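You operate a simulated robot arm through the tools that you are given. There is no shell and no other tool. Be economical: measure what you need, move in short steps, check, and stop when the job is done.

You run a simulated robot arm. Do the job below in one go: nothing can be reset, and whatever is moved stays where it is left.

Task
Set the red meter on the yellow buffer.
Fine: rinse the probe, stand it in that cup, press SET once steady, then rinse it and stand it in the black holder; leave the other cup.

Only the result counts: the job must be done as asked and must still hold three seconds after the hand-in. Knocking over, shifting, dropping, spilling or breaking anything else fails it.

Robot
A 6-joint arm with a two-finger parallel gripper, fixed in place. Base frame: the origin is at the foot of the arm, x ahead of it, y to its left, z up; the work surface is at about z = 0. Readings come in mm, rad, newtons and seconds.
With the tool pointing down near the work surface it reaches from about 120 to 500 mm from the base axis. Its first joint turns from -1.257 to 1.257 rad. Payload 0.65 kg.
Tool frame: the origin (TCP) lies between the finger pads and is the grasp point; the fingertips stand 25 mm ahead of it; z points along the fingers, y is the line along which they close. The gripper opens to 76 mm. The fingers are 18 mm wide and 10 mm thick; the gripper's body (36 by 78 mm) begins 45 mm behind the TCP.
Orientation is that of the tool frame in the base frame, as a unit quaternion [x, y, z, w]. With the fingers straight down and closing along the base's y, the tool's x points along the base's -x, its y along +y and its z along -z.

Tools
- The arm moves only by the tool move_arm. Its argument "deltas" is a list that holds one entry, the list of rows, each a list of 7 numbers: the shift along the base's x, y, z in mm, then the turn, a rotation vector about the base's x, y, z in rad, then the gripper command, from -1 (shut) to 1 (fully open), values between in proportion. In form: [[[x, y, z, rx, ry, rz, jaw], ...]]. A call has 1 to 12 rows; each row shifts and turns the commanded pose from where the row before left it. Rows are played at 5 a second. More than 50 mm and 0.15 rad between two rows, or a gripper value outside its range, and nothing of the call is played. A pose out of reach is approached as far as the arm can. The call stops where the force on the tool passes 90 N (or 10 N more than at its start, if that is more) or the arm is blocked; 0.2 s more then pass. Each finger travels about 108 mm/s and halts on what it meets, pressing with about 25 N; the grip force reading is that of the motor and also rises with nothing between the fingers. The clock runs only during rows and for 0.2 s after the last one: add rows that do not move to give the fingers time. The reply holds the time, the measured pose of the TCP, the force on the tool along the base axes, the opening and the grip force, in the units named above and with some noise, with the torque about the TCP (base axes, N m) and any sound that the robot's microphone picked up, and new pictures: "pictures" is both (left out), scene, wrist or none.
- Cameras (640 x 400 px; columns grow to the right, rows downward): "scene" is fixed at [53.8, 265.4, 420.6]; the picture's right is [-0.81, -0.58, 0.00], its down [-0.25, 0.35, -0.91] and it looks along [0.53, -0.74, -0.42] (base axes); focal length 214 px, centre (320, 200). "wrist" rides on the gripper at [58, 11, -81] in the tool frame; the picture's right is [-0.18, 0.98, 0.00], its down [-0.75, -0.14, -0.64] and it looks along [-0.63, -0.12, 0.77] (tool axes); focal length 243 px, centre (320, 200). There is no depth. A picture from a camera that has moved, and an enlarged one, comes with that camera's place and axes in the base frame and with its lens.
- zoom(camera, box): a new picture of the part [left, top, right, bottom] of that camera's present view, enlarged. No time passes.
- finish_job(): hands the job in; it is judged then, once.

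Work in short steps. Places have to be worked out from the pictures, the camera data and where the tool is seen: move nearer, look again, correct. Check each grasp and each placing, and mend what went wrong. You have 120 turns and 200 pictures in all, those below and enlarged ones among them. Open the gripper and draw the arm clear of the work before you hand the job in, unless the task says otherwise; then end with one line.

The tools are called after "Emit:" as a command line: name --argument value ..., lists and objects as JSON in quotes. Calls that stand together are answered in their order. move_arm: Moves the arm, as the interface text tells. Its arguments: {"type":"object","properties":{"deltas":{"type":"array"},"pictures":{"type":"string","enum":["both","scene","wrist","none"]}},"required":["deltas"]} The other tools are called the same way: zoom (camera, box) takes an enlarged picture of a part of a camera's view; finish_job () hands the job in.

At the start:

```text
time_s: 0.0
eef_pos: [244.0, 157.8, 343.6]
tool_rot: [0.0, 1.0, 0.0, 0.001]
contact_force: [-0.8, -0.1, 0.0]
moment: [0.03, 0.0, -0.04]
finger_gap: 75.8
finger_force: 0.0
```

scene: 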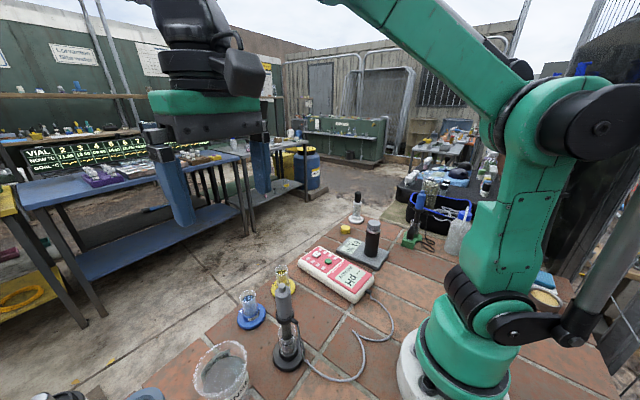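
wrist: 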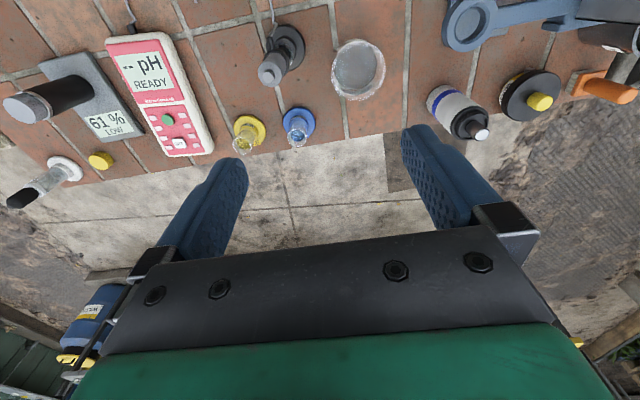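

The pictures show the red pH meter, a probe in a black holder, yellow and blue cups, and a beaker of rinse water. I'll zoom in on these for detail.

Emit:
zoom --camera "wrist" --box '[90, 0, 410, 200]'

Emit:
zoom --camera "scene" --box '[170, 210, 426, 400]'

```text
2.00 times, centred on (250, 100) of wrist
camera zoom: at [183.9, 169.7, 423.0], right [0.18, 0.98, 0.0], down [0.75, -0.14, 0.64], along [0.63, -0.12, -0.76], focal length 485 px, centre (460, 400)
```

zoom: 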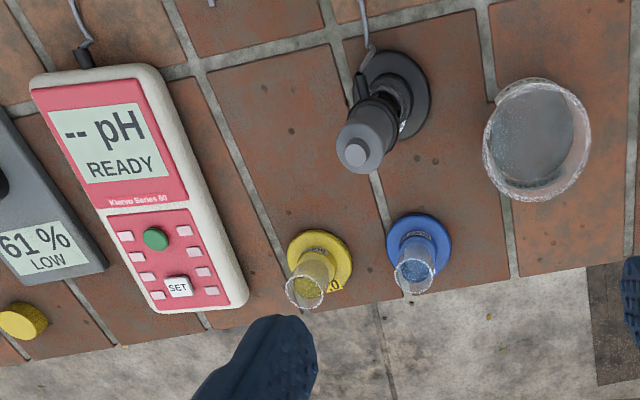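

```text
2.11 times, centred on (298, 305) of scene
camera zoom: at [53.8, 265.4, 420.6], right [-0.81, -0.58, 0.0], down [-0.25, 0.35, -0.91], along [0.53, -0.74, -0.42], focal length 452 px, centre (366, -21)
```

zoom: 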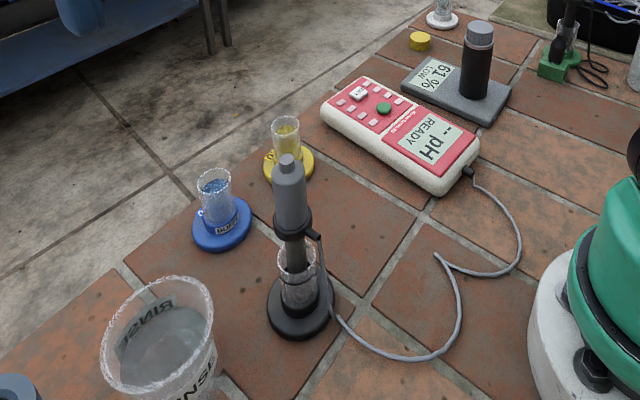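

The probe is at about (231,112) with its top near z=177, the yellow cup near (347,9), the rinse beaker near (262,205), and SET near (341,-121). I'll look closer at the probe, holder and cups.

Emit:
zoom --camera "scene" --box '[250, 255, 346, 380]'

Emit:
zoom --camera "wrist" --box '[220, 10, 330, 165]'

Emit:
zoom --camera "scene" --box '[230, 240, 390, 330]'

```text
3.20 times, centred on (298, 318) of scene
camera zoom: at [53.8, 265.4, 420.6], right [-0.81, -0.58, 0.0], down [-0.25, 0.35, -0.91], along [0.53, -0.74, -0.42], focal length 686 px, centre (390, -176)
```

zoom: 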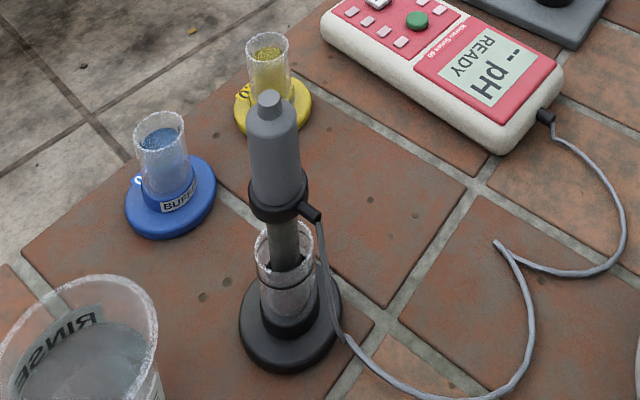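

```text
2.58 times, centred on (275, 88) of wrist
camera zoom: at [183.9, 169.7, 423.0], right [0.18, 0.98, 0.0], down [0.75, -0.14, 0.64], along [0.63, -0.12, -0.76], focal length 626 px, centre (436, 490)
```

zoom: 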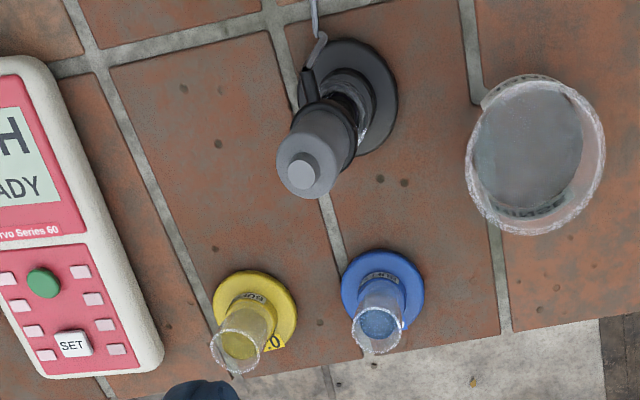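

```text
4.00 times, centred on (310, 285) of scene
camera zoom: at [53.8, 265.4, 420.6], right [-0.81, -0.58, 0.0], down [-0.25, 0.35, -0.91], along [0.53, -0.74, -0.42], focal length 858 px, centre (360, -140)
```

zoom: 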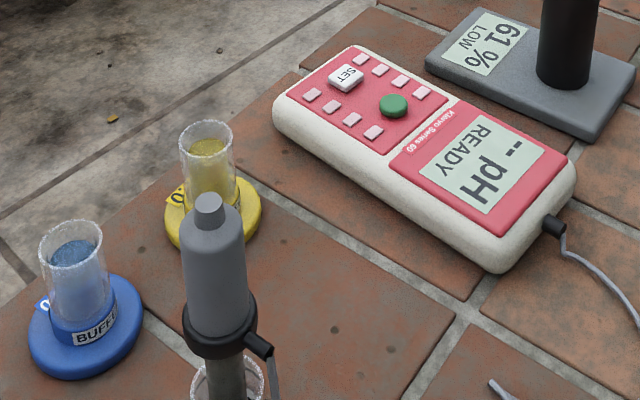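

The probe has a gray handle, a black collar with the cable at about z=100, and a thin shaft standing in a glass tube. I'll move above it with open jaws and take a closer look.

Emit:
move_arm --deltas '[[[-6, -23, -30, 0, 0, 0, 1], [-7, -23, -40, 0, 0, 0, 1], [0, 0, 0, 0, 0, 0, 1]]]'

```text
time_s: 0.8
eef_pos: [229.9, 111.2, 273.9]
tool_rot: [0.0, 1.0, 0.0, 0.001]
contact_force: [0.5, 1.0, -0.8]
moment: [-0.01, 0.01, 0.03]
finger_gap: 76.0
finger_force: 0.1
camera wrist: at [170.6, 123.9, 352.6], right [0.18, 0.98, 0.0], down [0.75, -0.14, 0.64], along [0.63, -0.12, -0.76], focal length 243 px, centre (320, 200)
```

scene: 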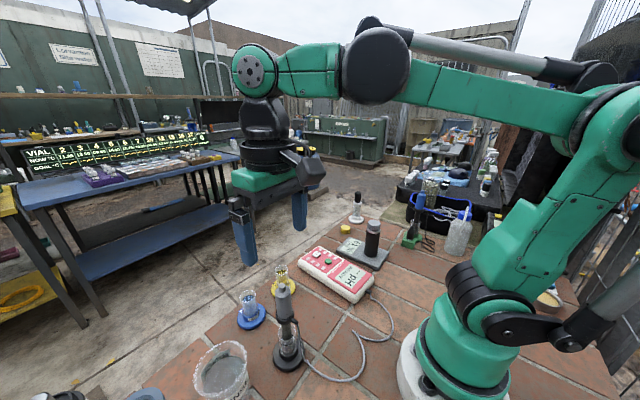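
wrist: 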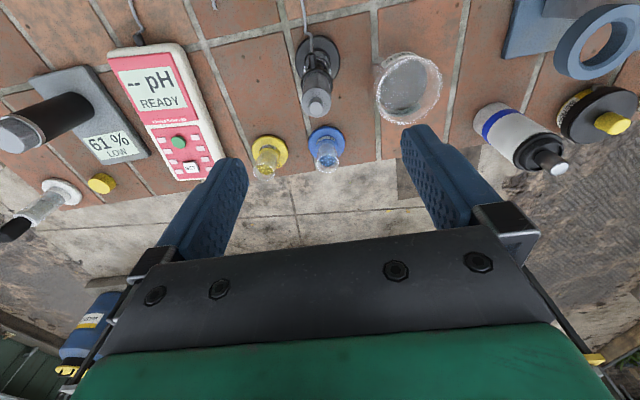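

The pose was reached. I'll zoom in to triangulate each target from this nearer view.

Emit:
zoom --camera "wrist" --box '[240, 20, 400, 130]'

Emit:
zoom --camera "wrist" --box '[130, 100, 350, 200]'

```text
3.64 times, centred on (320, 75) of wrist
camera zoom: at [170.6, 123.9, 352.6], right [0.18, 0.98, 0.0], down [0.75, -0.14, 0.64], along [0.63, -0.12, -0.76], focal length 882 px, centre (320, 654)
```

zoom: 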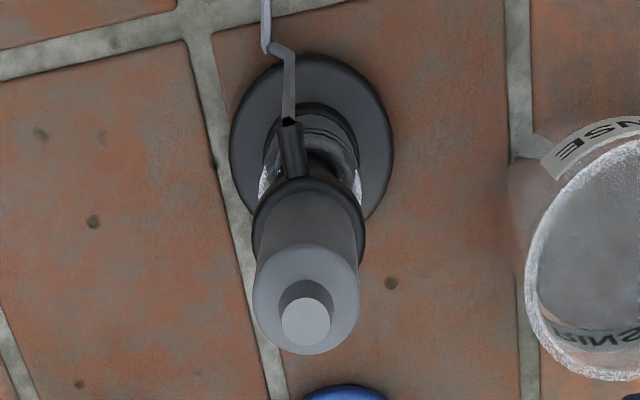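

```text
2.91 times, centred on (240, 150) of wrist
camera zoom: at [170.6, 123.9, 352.6], right [0.18, 0.98, 0.0], down [0.75, -0.14, 0.64], along [0.63, -0.12, -0.76], focal length 706 px, centre (553, 346)
```

zoom: 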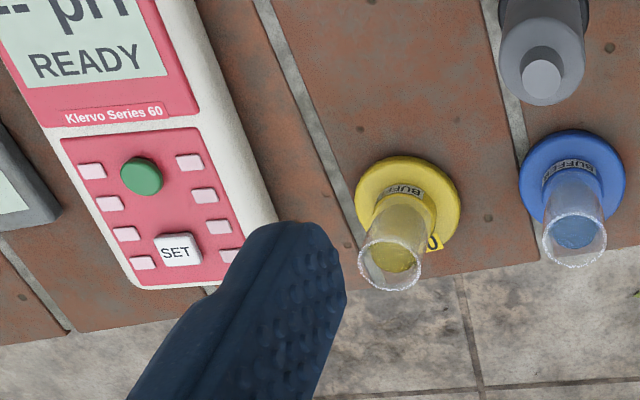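

Triangulation puts the probe at (230.5,109.5), upright, with its handle 22 mm wide and spanning about z 105–165. The yellow cup is at (343.5,10.5) with its rim near z=64. I'll descend around the handle with open jaws.

Emit:
move_arm --deltas '[[[0.6, -1.7, -30, 0, 0, 0, 1], [0, 0, -40, 0, 0, 0, 1], [0, 0, -40, 0, 0, 0, 1], [0, 0, -20, 0, 0, 0, 1], [0, 0, 0, 0, 0, 0, 1]]]'

```text
time_s: 2.0
eef_pos: [231.5, 109.1, 141.2]
tool_rot: [0.0, 1.0, 0.0, 0.0]
contact_force: [0.1, -0.5, -0.9]
moment: [0.03, -0.01, -0.02]
finger_gap: 76.3
finger_force: 0.0
camera wrist: at [171.4, 120.6, 220.2], right [0.18, 0.98, 0.0], down [0.75, -0.14, 0.64], along [0.63, -0.12, -0.76], focal length 243 px, centre (320, 200)
```

scene: 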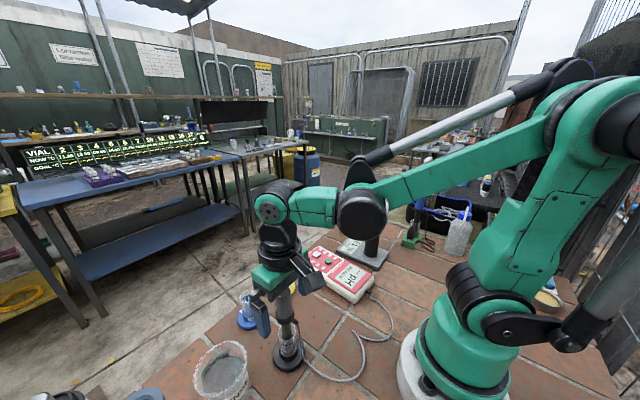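
wrist: 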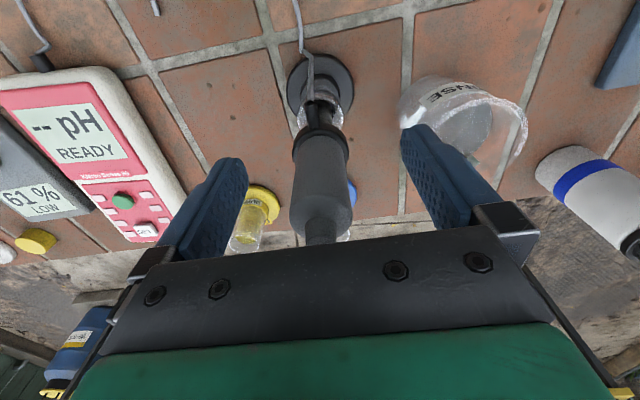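

The handle is centred between the jaws, so I'll close on it.

Emit:
move_arm --deltas '[[[0, 0, 0, 0, 0, 0, 0], [0, 0, 0, 0, 0, 0, -0.6], [0, 0, 0, 0, 0, 0, -1], [0, 0, 0, 0, 0, 0, -1]]]'

```text
time_s: 3.0
eef_pos: [230.5, 107.9, 141.8]
tool_rot: [-0.001, 1.0, 0.0, 0.001]
contact_force: [0.1, 0.0, 0.0]
moment: [-0.06, 0.03, -0.01]
finger_gap: 22.9
finger_force: 25.0
camera wrist: at [171.4, 120.6, 220.5], right [0.18, 0.98, 0.0], down [0.75, -0.14, 0.64], along [0.63, -0.12, -0.76], focal length 243 px, centre (320, 200)
```

scene: 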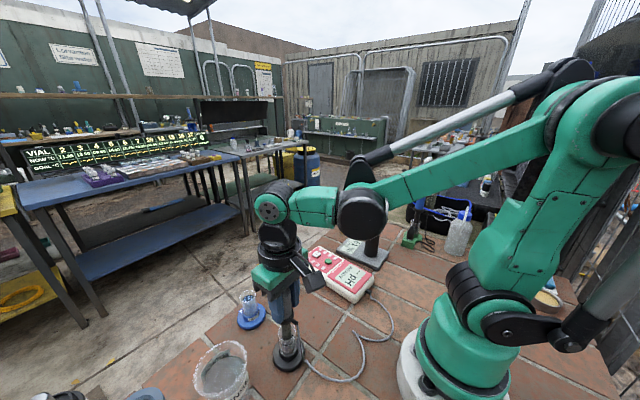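
wrist: 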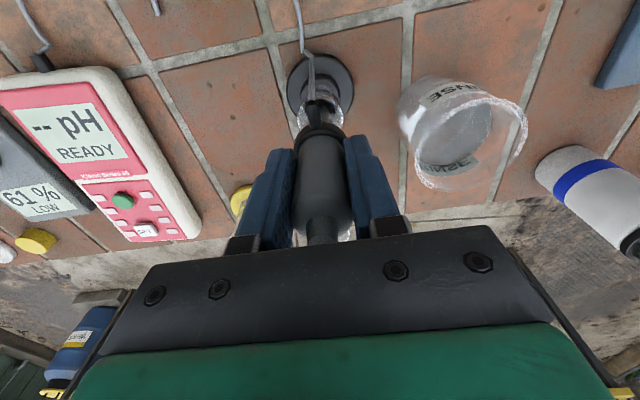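

The grip is firm with a 22.9 mm gap. I'll lift straight up out of the tube.

Emit:
move_arm --deltas '[[[0, 0, 10, 0, 0, 0, -1], [0, 0, 20, 0, 0, 0, -1], [0, 0, 25, 0, 0, 0, -1], [0, 0, 25, 0, 0, 0, -1], [0, 0, 25, 0, 0, 0, -1], [0, 0, 0, 0, 0, 0, -1]]]'

Emit:
zoom --camera "scene" --box '[170, 200, 426, 400]'

```text
time_s: 4.4
eef_pos: [230.8, 109.9, 248.6]
tool_rot: [-0.001, 1.0, 0.0, 0.001]
contact_force: [-0.9, -0.1, -0.9]
moment: [-0.02, -0.02, -0.02]
finger_gap: 23.0
finger_force: 24.8
camera wrist: at [171.0, 122.0, 327.9], right [0.18, 0.98, 0.0], down [0.75, -0.14, 0.64], along [0.63, -0.12, -0.76], focal length 243 px, centre (320, 200)
```

scene: 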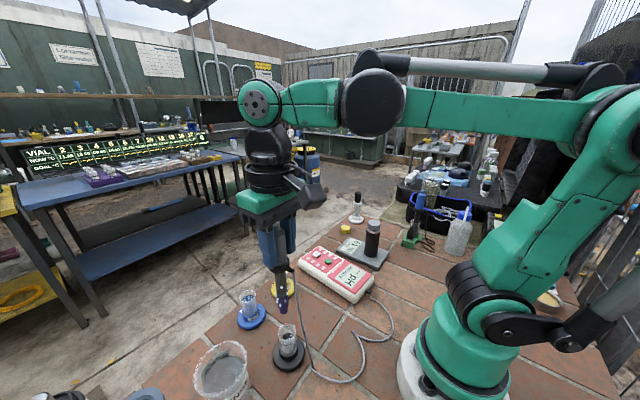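
wrist: 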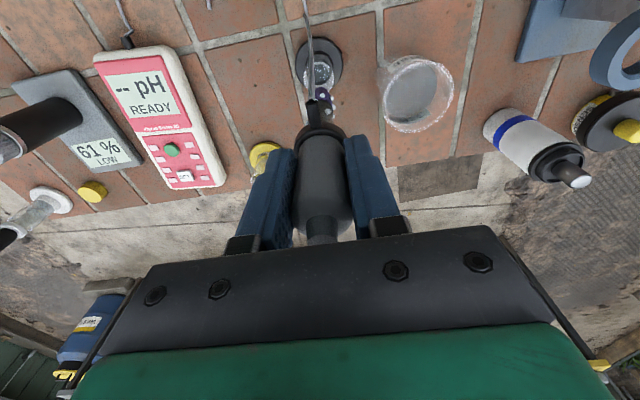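

```text
2.00 times, centred on (298, 300) of scene
camera zoom: at [53.8, 265.4, 420.6], right [-0.81, -0.58, 0.0], down [-0.25, 0.35, -0.91], along [0.53, -0.74, -0.42], focal length 429 px, centre (364, 0)
```

zoom: 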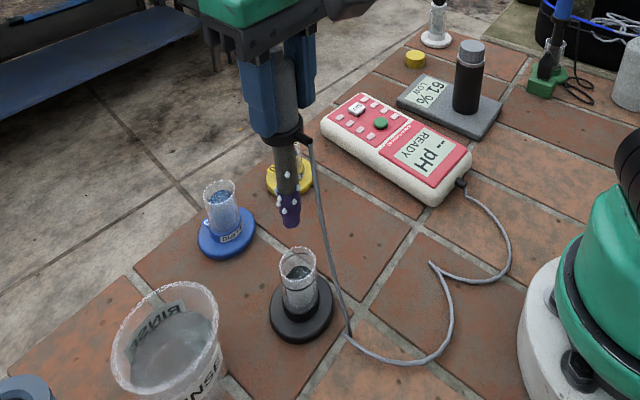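

The probe hangs upright with its tip about 121 mm below the TCP. The beaker centre is about (261,203) with its rim at z≈85. I'll carry the probe above it.

Emit:
move_arm --deltas '[[[8, 23, 0, 0, 0, 0, -1], [8, 23, 0, 0, 0, 0, -1], [7, 23, 0, 0, 0, 0, -1], [7, 24, 0, 0, 0, 0, -1], [0, 0, 0, 0, 0, 0, -1]]]'

Emit:
zoom --camera "scene" --box '[150, 200, 406, 400]'

```text
time_s: 5.6
eef_pos: [260.5, 203.4, 249.8]
tool_rot: [-0.001, 1.0, 0.0, 0.001]
contact_force: [0.1, 0.2, -0.9]
moment: [0.03, 0.03, 0.0]
finger_gap: 23.3
finger_force: 25.1
camera wrist: at [201.2, 214.7, 327.7], right [0.18, 0.98, 0.0], down [0.75, -0.14, 0.64], along [0.63, -0.12, -0.76], focal length 243 px, centre (320, 200)
```

scene: 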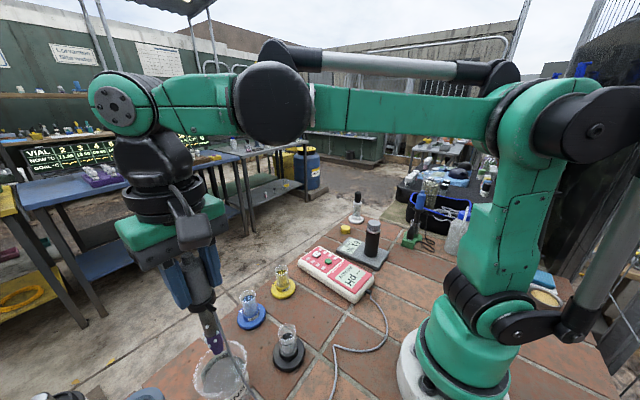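
wrist: 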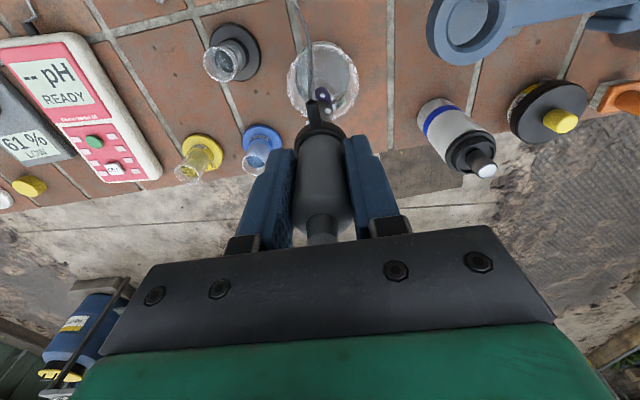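

```text
2.00 times, centred on (278, 300) of scene
camera zoom: at [53.8, 265.4, 420.6], right [-0.81, -0.58, 0.0], down [-0.25, 0.35, -0.91], along [0.53, -0.74, -0.42], focal length 429 px, centre (404, 0)
```

zoom: 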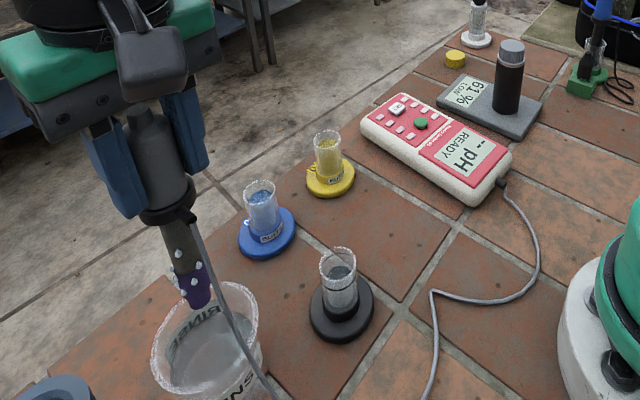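

The probe is above the beaker, whose centre I now put at about (262,205). I'll lower the tip to about z=30.

Emit:
move_arm --deltas '[[[1, 1, -20, 0, 0, 0, -1], [0, 0, -20, 0, 0, 0, -1], [0, 0, -20, 0, 0, 0, -1], [0, 0, -20, 0, 0, 0, -1], [0, 0, -18, 0, 0, 0, -1], [0, 0, 0, 0, 0, 0, -1], [0, 0, 0, 0, 0, 0, -1]]]'

Emit:
zoom --camera "scene" --box '[150, 240, 310, 400]'

```text
time_s: 7.2
eef_pos: [262.1, 203.1, 150.2]
tool_rot: [0.0, 1.0, 0.0, 0.001]
contact_force: [0.5, 0.4, -0.6]
moment: [-0.02, 0.01, 0.03]
finger_gap: 22.9
finger_force: 25.1
camera wrist: at [203.0, 215.9, 229.2], right [0.18, 0.98, 0.0], down [0.75, -0.14, 0.64], along [0.63, -0.12, -0.76], focal length 243 px, centre (320, 200)
```

scene: 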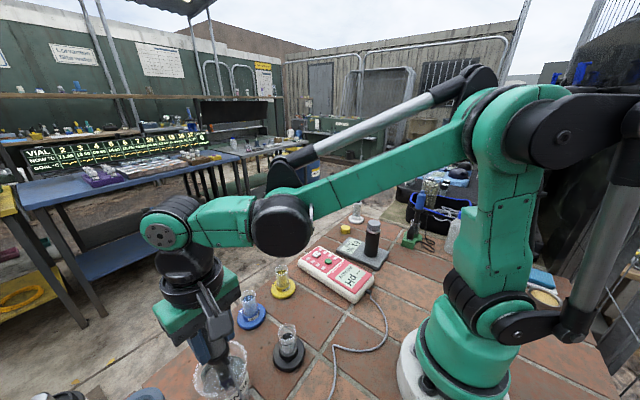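
wrist: 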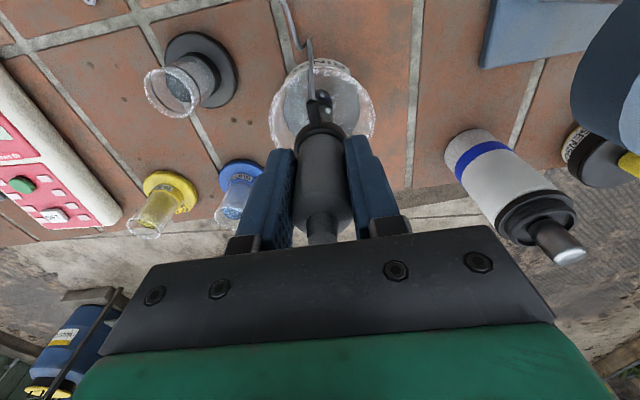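

```text
2.50 times, centred on (230, 320) of scene
camera zoom: at [53.8, 265.4, 420.6], right [-0.81, -0.58, 0.0], down [-0.25, 0.35, -0.91], along [0.53, -0.74, -0.42], focal length 536 px, centre (545, -100)
```

zoom: 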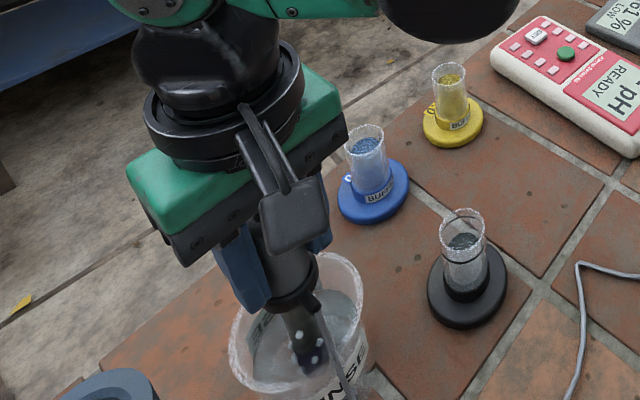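

The probe is in the beaker. I'll go 10 mm deeper, swirl gently a few millimetres and hold.

Emit:
move_arm --deltas '[[[0, 0, -10, 0, 0, 0, -1], [6, 0, 0, 0, 0, 0, -1], [-6, 6, 0, 0, 0, 0, -1], [-6, -6, 0, 0, 0, 0, -1], [6, -6, 0, 0, 0, 0, -1], [6, 6, 0, 0, 0, 0, -1], [-6, 0, 0, 0, 0, 0, -1], [0, 0, 0, 0, 0, 0, -1], [0, 0, 0, 0, 0, 0, -1], [0, 0, 0, 0, 0, 0, -1], [0, 0, 0, 0, 0, 0, -1], [0, 0, 0, 0, 0, 0, -1]]]'

Emit:
zoom --camera "scene" --box '[180, 320, 280, 400]'

Emit:
zoom --camera "wrist" --box '[240, 40, 400, 140]'

```text
time_s: 9.8
eef_pos: [262.2, 205.2, 140.2]
tool_rot: [0.0, 1.0, 0.001, 0.001]
contact_force: [0.3, 0.0, -0.2]
moment: [-0.02, 0.03, 0.02]
finger_gap: 23.2
finger_force: 25.0
camera wrist: at [202.2, 216.6, 219.2], right [0.18, 0.98, 0.0], down [0.75, -0.14, 0.64], along [0.63, -0.12, -0.76], focal length 243 px, centre (320, 200)
```

scene: 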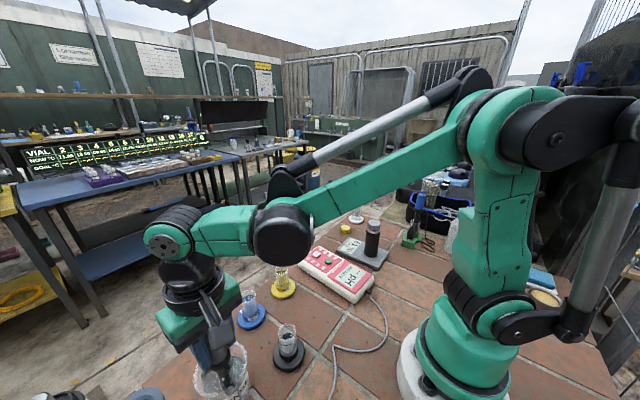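
wrist: 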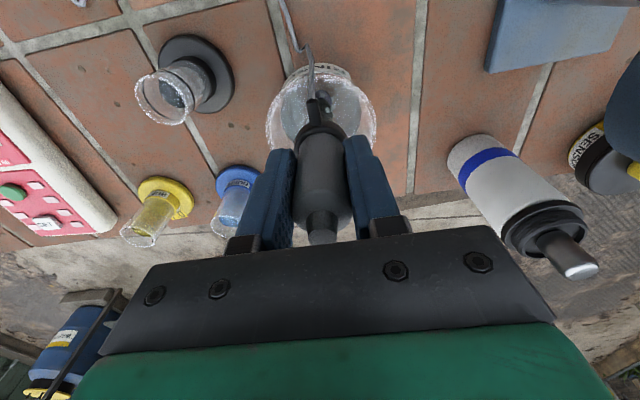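

```text
5.00 times, centred on (230, 360) of scene
camera zoom: at [53.8, 265.4, 420.6], right [-0.81, -0.58, 0.0], down [-0.25, 0.35, -0.91], along [0.53, -0.74, -0.42], focal length 1072 px, centre (770, -600)
```

zoom: 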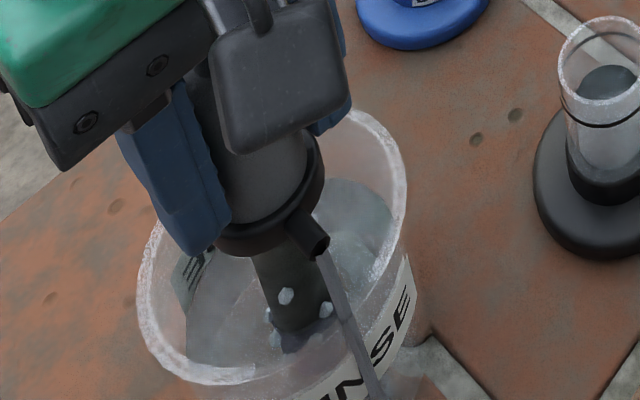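

```text
4.00 times, centred on (320, 90) of wrist
camera zoom: at [202.2, 216.6, 219.2], right [0.18, 0.98, 0.0], down [0.75, -0.14, 0.64], along [0.63, -0.12, -0.76], focal length 970 px, centre (320, 640)
```

zoom: 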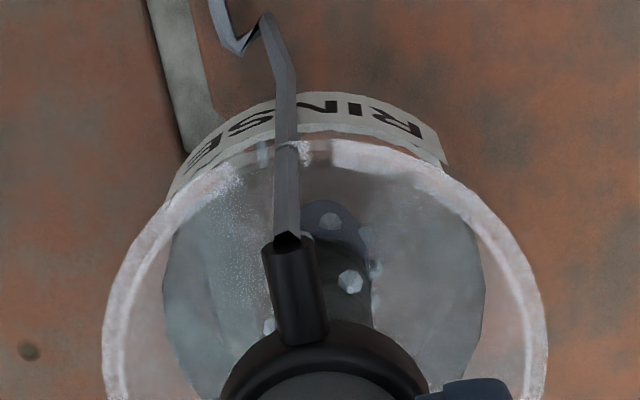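

The tip is in the water, but droplets still cling just above it. I'll dip 8 mm further, watching the force, and hold.

Emit:
move_arm --deltas '[[[0, 0, -4, 0, 0, 0, -1], [0, 0, -4, 0, 0, 0, -1], [5, 0, 0, 0, 0, 0, -1], [-5, 5, 0, 0, 0, 0, -1], [-5, -5, 0, 0, 0, 0, -1], [5, -5, 0, 0, 0, 0, -1], [0, 5, 0, 0, 0, 0, -1], [0, 0, 0, 0, 0, 0, -1], [0, 0, 0, 0, 0, 0, -1], [0, 0, 0, 0, 0, 0, -1], [0, 0, 0, 0, 0, 0, -1], [0, 0, 0, 0, 0, 0, -1]]]' --pictures "none"

Emit:
zoom --camera "scene" --box '[180, 320, 280, 400]'

```text
time_s: 12.4
eef_pos: [261.3, 205.5, 132.7]
tool_rot: [0.0, 1.0, -0.001, 0.001]
contact_force: [-0.3, -0.8, 0.4]
moment: [-0.05, 0.0, 0.0]
finger_gap: 23.0
finger_force: 24.6
```

```text
5.00 times, centred on (230, 360) of scene
camera zoom: at [53.8, 265.4, 420.6], right [-0.81, -0.58, 0.0], down [-0.25, 0.35, -0.91], along [0.53, -0.74, -0.42], focal length 1072 px, centre (770, -600)
```

zoom: 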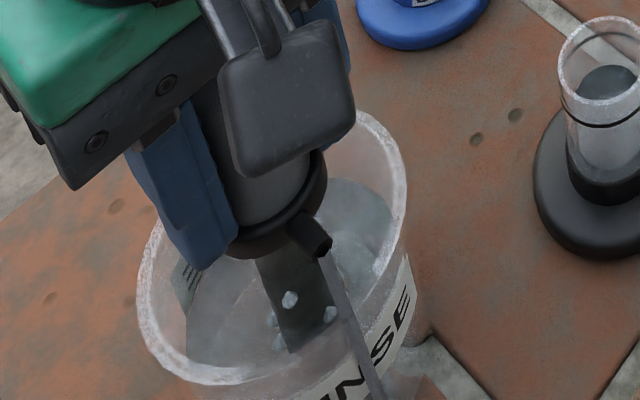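

I'll lift the probe out of the beaker and check the tip.

Emit:
move_arm --deltas '[[[0, 0, 20, 0, 0, 0, -1], [0, 0, 25, 0, 0, 0, -1], [0, 0, 25, 0, 0, 0, -1], [0, 0, 25, 0, 0, 0, -1], [0, 0, 22, 0, 0, 0, -1], [0, 0, 0, 0, 0, 0, -1], [0, 0, 0, 0, 0, 0, -1]]]' --pictures "none"

Emit:
zoom --camera "scene" --box '[180, 280, 280, 380]'

```text
time_s: 14.0
eef_pos: [260.9, 203.5, 250.4]
tool_rot: [0.0, 1.0, 0.0, 0.001]
contact_force: [0.1, -0.1, -1.0]
moment: [-0.03, -0.01, -0.02]
finger_gap: 23.0
finger_force: 24.5
```

```text
4.00 times, centred on (230, 330) of scene
camera zoom: at [53.8, 265.4, 420.6], right [-0.81, -0.58, 0.0], down [-0.25, 0.35, -0.91], along [0.53, -0.74, -0.42], focal length 858 px, centre (680, -320)
```

zoom: 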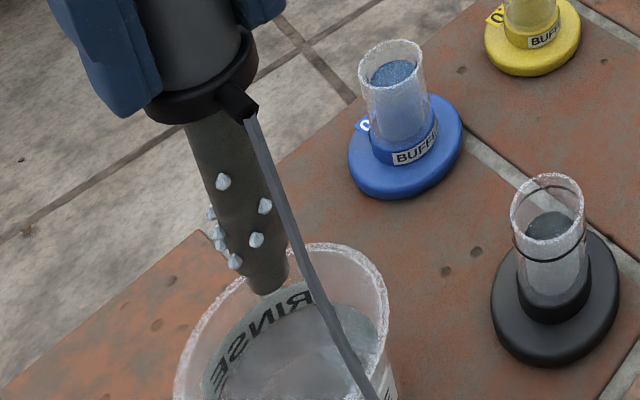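

The purple residue is gone, so the probe is rinsed. I'll carry it along x≈290, clear of the blue cup and holder, to a point in front of and above the yellow cup.

Emit:
move_arm --deltas '[[[15, -15, 0, 0, 0, 0, -1], [14, -20, 0, 0, 0, 0, -1], [0, -30, 0, 0, 0, 0, -1], [0, -30, 0, 0, 0, 0, -1], [0, -30, 0, 0, 0, 0, -1], [0, -30, 0, 0, 0, 0, -1], [0, -30, 0, 0, 0, 0, -1], [20, -8, 0, 0, 0, 0, -1], [20, 0, 0, 0, 0, 0, -1], [13, 0, 0, 0, 0, 0, -1], [0, 0, 0, 0, 0, 0, -1], [0, 0, 0, 0, 0, 0, -1]]]'

Emit:
zoom --camera "scene" --box '[220, 200, 380, 320]'

Emit:
zoom --camera "wrist" --box '[240, 0, 400, 140]'

```text
time_s: 16.6
eef_pos: [342.5, 9.6, 249.2]
tool_rot: [0.0, 1.0, 0.0, 0.0]
contact_force: [0.3, 0.0, -0.3]
moment: [-0.01, 0.0, 0.0]
finger_gap: 23.0
finger_force: 25.6
camera wrist: at [284.2, 21.9, 328.9], right [0.18, 0.98, 0.0], down [0.75, -0.14, 0.64], along [0.63, -0.12, -0.76], focal length 243 px, centre (320, 200)
```

scene: 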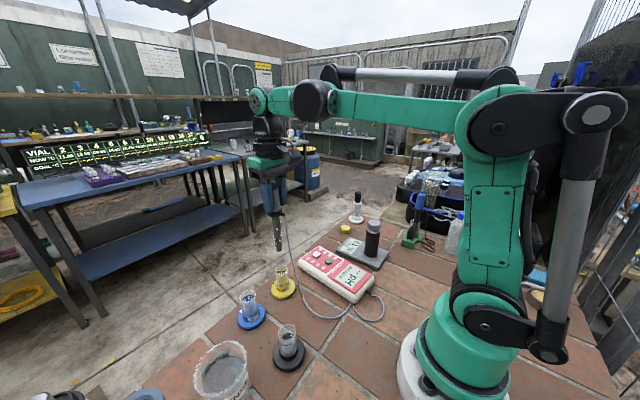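
wrist: 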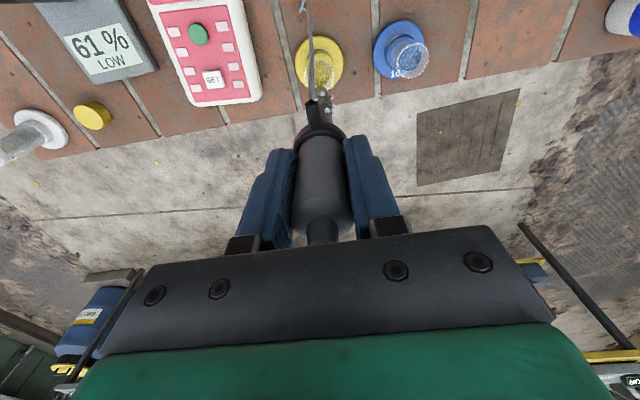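

```text
3.33 times, centred on (300, 260) of scene
camera zoom: at [53.8, 265.4, 420.6], right [-0.81, -0.58, 0.0], down [-0.25, 0.35, -0.91], along [0.53, -0.74, -0.42], focal length 715 px, centre (387, 0)
```

zoom: 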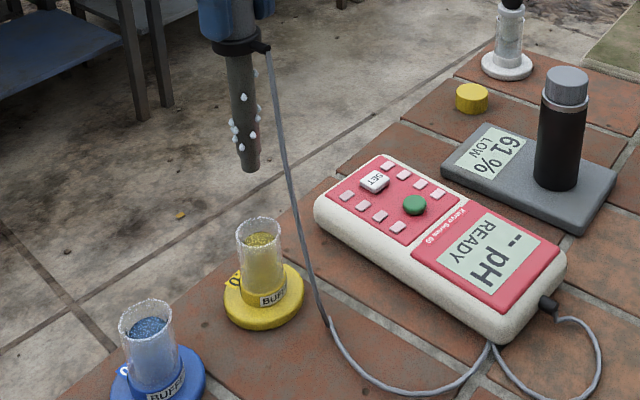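

```text
2.86 times, centred on (320, 70) of wrist
camera zoom: at [284.2, 21.9, 328.9], right [0.18, 0.98, 0.0], down [0.75, -0.14, 0.64], along [0.63, -0.12, -0.76], focal length 693 px, centre (320, 571)
```

zoom: 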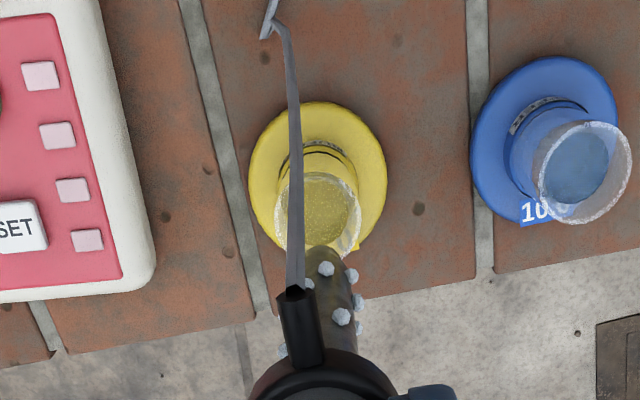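

The cup centre is about (343.3,9.3), and the tip is within roughly 2 mm of its axis. I'll lower slowly into the cup, stopping partway to inspect.

Emit:
move_arm --deltas '[[[0.5, -1.2, -20, 0, 0, 0, -1], [0, 0, -20, 0, 0, 0, -1], [0, 0, -15, 0, 0, 0, -1], [0, 0, 0, 0, 0, 0, -1]]]'

Emit:
zoom --camera "scene" --box '[240, 230, 340, 310]'

Emit:
zoom --camera "wrist" --box '[250, 20, 390, 140]'

```text
time_s: 17.6
eef_pos: [343.2, 9.0, 195.3]
tool_rot: [0.0, 1.0, 0.0, 0.001]
contact_force: [-0.3, 0.4, -0.7]
moment: [0.01, 0.02, 0.0]
finger_gap: 23.2
finger_force: 25.3
camera wrist: at [284.3, 21.7, 273.5], right [0.18, 0.98, 0.0], down [0.75, -0.14, 0.64], along [0.63, -0.12, -0.76], focal length 243 px, centre (320, 200)
```

scene: 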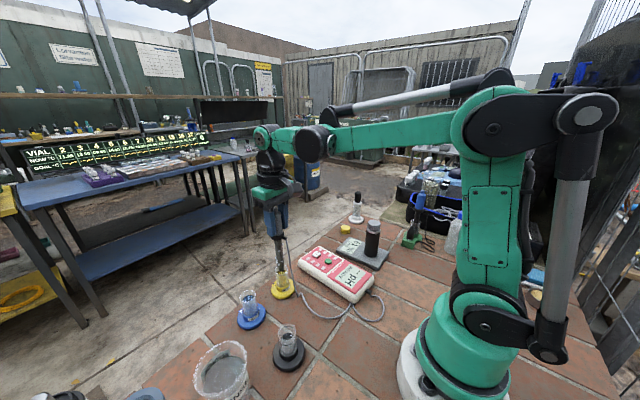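
wrist: 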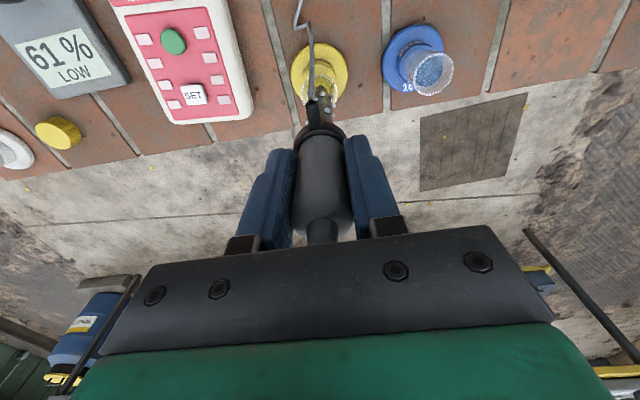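

```text
5.00 times, centred on (290, 270) of scene
camera zoom: at [53.8, 265.4, 420.6], right [-0.81, -0.58, 0.0], down [-0.25, 0.35, -0.91], along [0.53, -0.74, -0.42], focal length 1072 px, centre (470, -150)
```

zoom: 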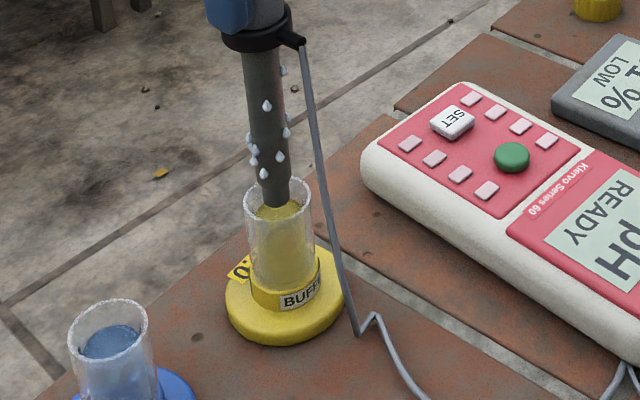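

```text
3.33 times, centred on (320, 80) of wrist
camera zoom: at [284.3, 21.7, 273.5], right [0.18, 0.98, 0.0], down [0.75, -0.14, 0.64], along [0.63, -0.12, -0.76], focal length 809 px, centre (320, 600)
```

zoom: 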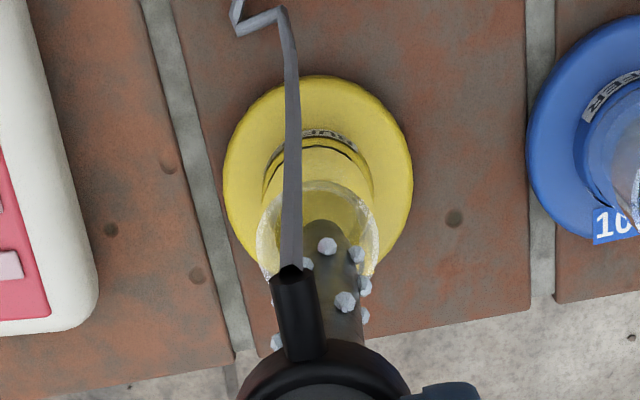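

The tip is centred in the rim. I'll lower further in small steps until the force shows contact with the bottom.

Emit:
move_arm --deltas '[[[0, -1, -12, 0, 0, 0, -1], [0, 0, -12, 0, 0, 0, -1], [0, 0, -12, 0, 0, 0, -1], [0, 0, -10, 0, 0, 0, -1], [0, 0, 0, 0, 0, 0, -1]]]'

Emit:
zoom --camera "scene" --box '[240, 230, 340, 310]'

```text
time_s: 18.8
eef_pos: [343.7, 9.4, 149.6]
tool_rot: [0.0, 1.0, 0.0, 0.001]
contact_force: [-0.9, -0.9, -1.3]
moment: [-0.03, 0.01, -0.02]
finger_gap: 22.9
finger_force: 25.3
camera wrist: at [284.5, 21.2, 228.2], right [0.18, 0.98, 0.0], down [0.75, -0.14, 0.64], along [0.63, -0.12, -0.76], focal length 243 px, centre (320, 200)
```

scene: 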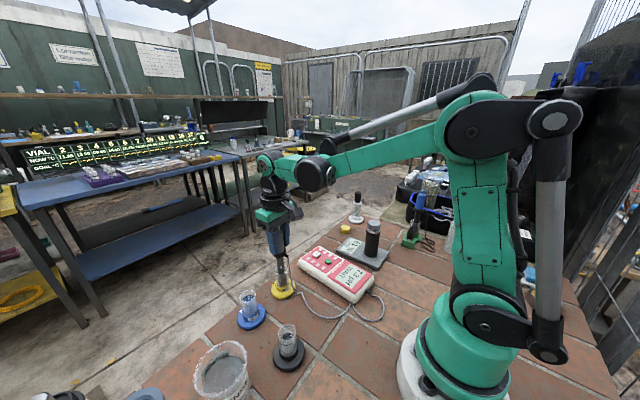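
wrist: 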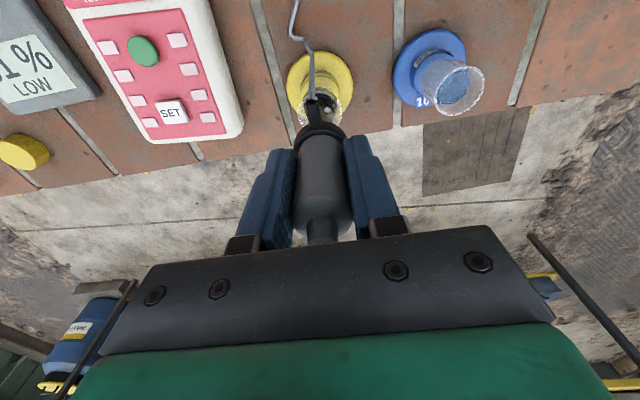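

```text
5.00 times, centred on (290, 270) of scene
camera zoom: at [53.8, 265.4, 420.6], right [-0.81, -0.58, 0.0], down [-0.25, 0.35, -0.91], along [0.53, -0.74, -0.42], focal length 1072 px, centre (470, -150)
```

zoom: 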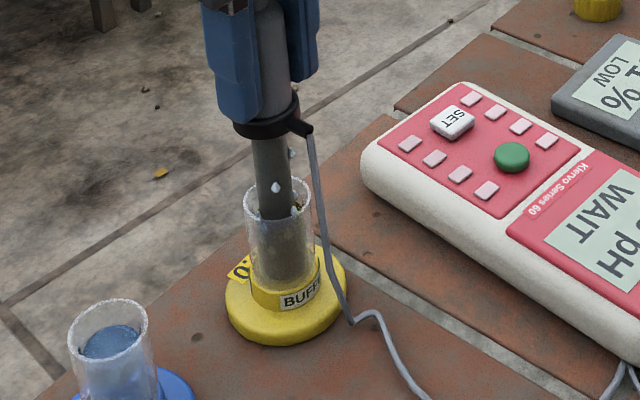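

The meter shows a value with WAIT, so the probe is in the liquid. I'll ease down to the bottom in 2 mm steps.

Emit:
move_arm --deltas '[[[0, 0, -2, 0, 0, 0, -1], [0, 0, -2, 0, 0, 0, -1], [0, 0, -2, 0, 0, 0, -1], [0, 0, 0, 0, 0, 0, -1]]]' --pictures "none"

```text
time_s: 19.8
eef_pos: [344.5, 10.0, 143.5]
tool_rot: [0.0, 1.0, 0.0, 0.001]
contact_force: [-0.8, -0.1, -0.7]
moment: [0.02, -0.01, 0.0]
finger_gap: 23.1
finger_force: 24.7
```

Emit:
move_arm --deltas '[[[0, 0, -2, 0, 0, 0, -1], [0, 0, 0, 0, 0, 0, -1]]]' --pictures "none"

Emit:
zoom --camera "scene" --box '[240, 210, 340, 310]'

```text
time_s: 20.4
eef_pos: [344.7, 10.2, 142.0]
tool_rot: [0.001, 1.0, 0.0, 0.002]
contact_force: [-1.6, 0.2, 20.7]
moment: [0.19, -0.01, 0.01]
finger_gap: 23.0
finger_force: 25.5
```

```text
4.00 times, centred on (290, 260) of scene
camera zoom: at [53.7, 265.4, 420.6], right [-0.81, -0.58, 0.0], down [-0.25, 0.35, -0.91], along [0.53, -0.74, -0.42], focal length 858 px, centre (440, -40)
```

zoom: 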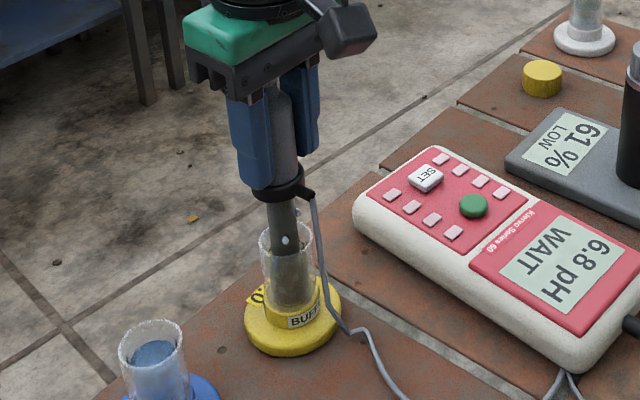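

The bottom was reached with 20 N of force. I'll ease up 1.5 mm and release gently.

Emit:
move_arm --deltas '[[[0, 0, 1.3, 0, 0, 0, -1], [0, 0, 0, 0, 0, 0, -0.3], [0, 0, 0, 0, 0, 0, -0.2], [0, 0, 0, 0, 0, 0, 0.3], [0, 0, 0, 0, 0, 0, 0.8], [0, 0, 0, 0, 0, 0, 1], [0, 0, 0, 0, 0, 0, 1]]]'

Emit:
zoom --camera "scene" --box '[240, 210, 340, 310]'

```text
time_s: 22.0
eef_pos: [343.9, 9.0, 141.9]
tool_rot: [-0.001, 1.0, 0.001, 0.001]
contact_force: [0.7, 0.2, 0.3]
moment: [0.02, -0.03, 0.0]
finger_gap: 75.9
finger_force: 0.2
camera wrist: at [284.7, 20.9, 221.4], right [0.18, 0.98, 0.0], down [0.75, -0.14, 0.64], along [0.63, -0.12, -0.76], focal length 243 px, centre (320, 200)
```

scene: 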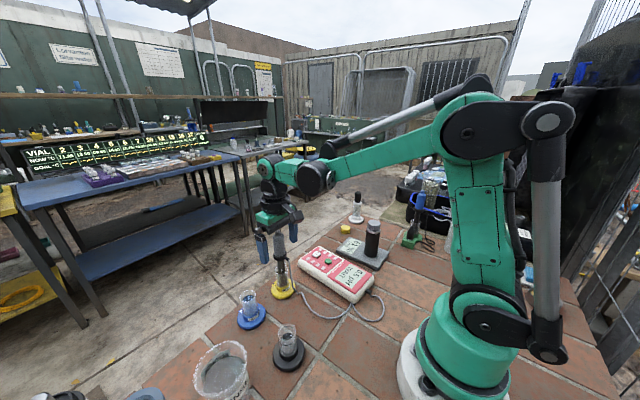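
wrist: 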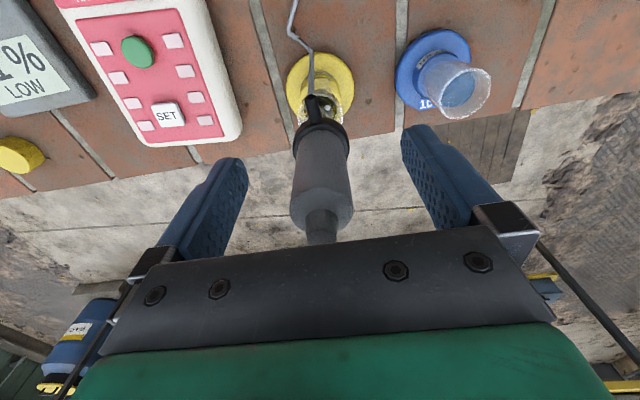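

```text
4.00 times, centred on (290, 260) of scene
camera zoom: at [53.8, 265.4, 420.6], right [-0.81, -0.58, 0.0], down [-0.25, 0.35, -0.91], along [0.53, -0.74, -0.42], focal length 858 px, centre (440, -40)
```

zoom: 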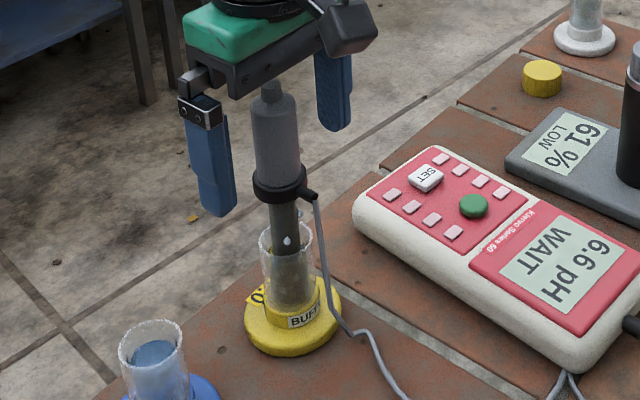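

The probe stands on its own in the yellow cup. I'll rise clear of it, close the jaws and move above SET at about (333,-109,z≈38).

Emit:
move_arm --deltas '[[[0, 0, 15, 0, 0, 0, 1], [0, 0, 30, 0, 0, 0, 1], [0, 0, 30, 0, 0, 0, 1], [0, 0, 35, 0, 0, 0, 1], [-3, -30, 0, 0, 0, 0, 1], [-3, -30, 0, 0, 0, 0, 0], [-4, -30, 0, 0, 0, 0, -1], [0, -28, -20, 0, 0, 0, -1], [0, 0, -40, 0, 0, 0, -1], [0, 0, 0, 0, 0, 0, -1]]]'

Emit:
zoom --camera "scene" --box '[240, 190, 400, 310]'

```text
time_s: 24.2
eef_pos: [335.5, -109.0, 191.8]
tool_rot: [0.001, 1.0, 0.0, 0.0]
contact_force: [0.3, 0.7, 0.7]
moment: [-0.01, -0.03, 0.01]
finger_gap: 0.0
finger_force: 22.7
camera wrist: at [275.6, -97.6, 270.9], right [0.18, 0.98, 0.0], down [0.75, -0.14, 0.64], along [0.63, -0.12, -0.76], focal length 243 px, centre (320, 200)
```

scene: 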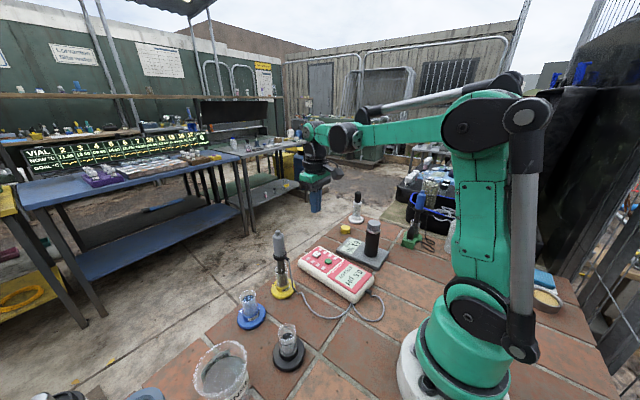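
wrist: 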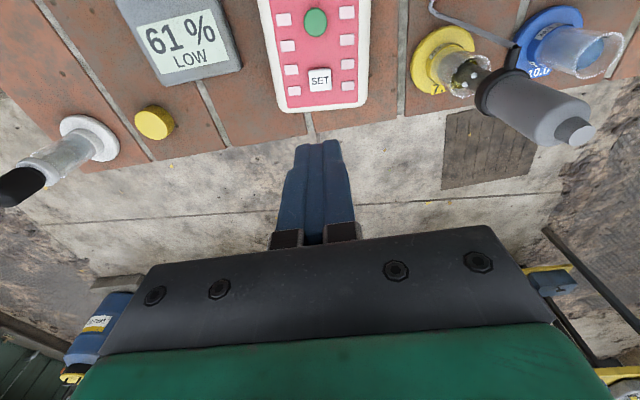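

```text
3.33 times, centred on (320, 250) of scene
camera zoom: at [53.8, 265.4, 420.6], right [-0.81, -0.58, 0.0], down [-0.25, 0.35, -0.91], along [0.53, -0.74, -0.42], focal length 715 px, centre (320, 33)
```

zoom: 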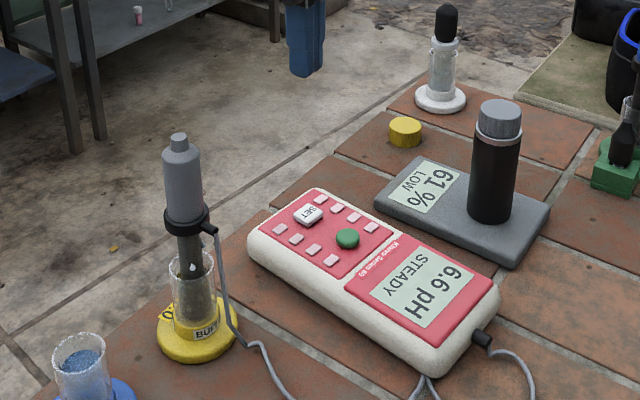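

The meter reads 6.6 STEADY, and SET is at about (332.5,-109.5, top z≈38). I'll lower to about 12 mm above it and check the alignment.

Emit:
move_arm --deltas '[[[-3, -0.5, -40, 0, 0, 0, -1], [0, 0, -40, 0, 0, 0, -1], [0, 0, -30, 0, 0, 0, -1], [0, 0, 0, 0, 0, 0, -1]]]' --pictures "none"

Emit:
zoom --camera "wrist" --box '[240, 60, 400, 180]'

Emit:
zoom --camera "scene" --box '[270, 210, 390, 310]'

```text
time_s: 25.2
eef_pos: [334.0, -109.0, 83.7]
tool_rot: [0.001, 1.0, 0.001, 0.001]
contact_force: [-0.2, 0.7, -0.1]
moment: [-0.01, -0.01, 0.0]
finger_gap: 0.1
finger_force: 23.4
```

```text
3.33 times, centred on (320, 120) of wrist
camera zoom: at [273.3, -98.2, 161.5], right [0.18, 0.98, 0.0], down [0.75, -0.14, 0.64], along [0.63, -0.12, -0.76], focal length 809 px, centre (320, 467)
```

zoom: 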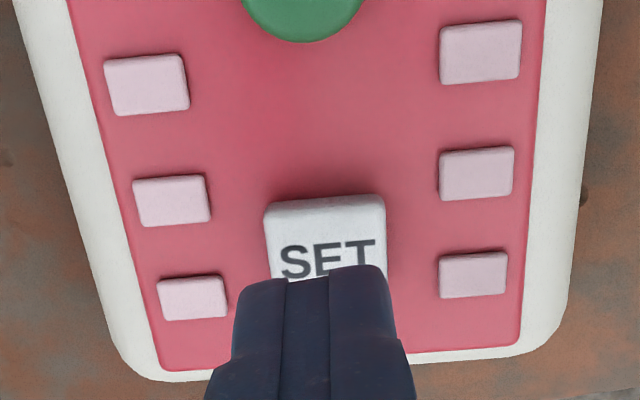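

```text
4.00 times, centred on (330, 260) of scene
camera zoom: at [53.8, 265.4, 420.6], right [-0.81, -0.58, 0.0], down [-0.25, 0.35, -0.91], along [0.53, -0.74, -0.42], focal length 858 px, centre (280, -40)
```

zoom: 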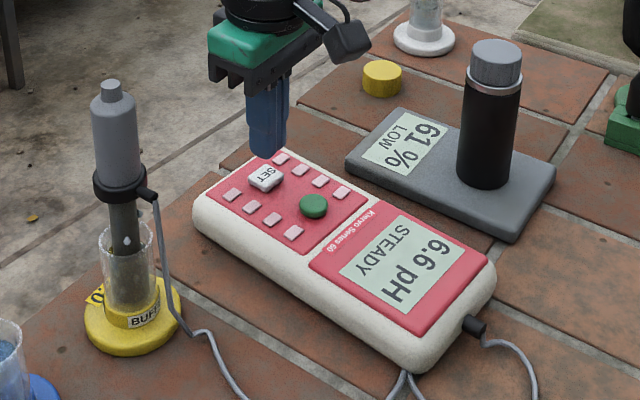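

The fingertip projects right onto SET, so I'll descend in small steps until there is contact.

Emit:
move_arm --deltas '[[[-1, 0, -8, 0, 0, 0, -1], [0, 0, -5, 0, 0, 0, -1], [0, 0, -3, 0, 0, 0, -1], [0, 0, -2, 0, 0, 0, -1], [0, 0, 0, 0, 0, 0, -1]]]' --pictures "none"

Emit:
zoom --camera "scene" --box '[270, 210, 390, 310]'

```text
time_s: 26.4
eef_pos: [331.3, -109.4, 64.7]
tool_rot: [0.0, 1.0, 0.0, 0.0]
contact_force: [0.0, -0.5, 0.1]
moment: [0.02, -0.01, -0.01]
finger_gap: 0.0
finger_force: 23.8
```

```text
4.00 times, centred on (330, 260) of scene
camera zoom: at [53.8, 265.4, 420.6], right [-0.81, -0.58, 0.0], down [-0.25, 0.35, -0.91], along [0.53, -0.74, -0.42], focal length 858 px, centre (280, -40)
```

zoom: 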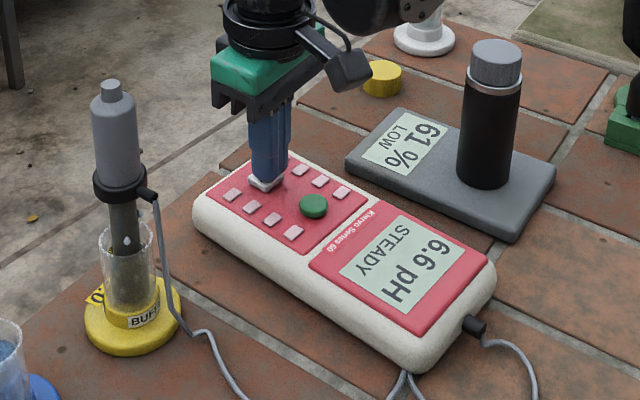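

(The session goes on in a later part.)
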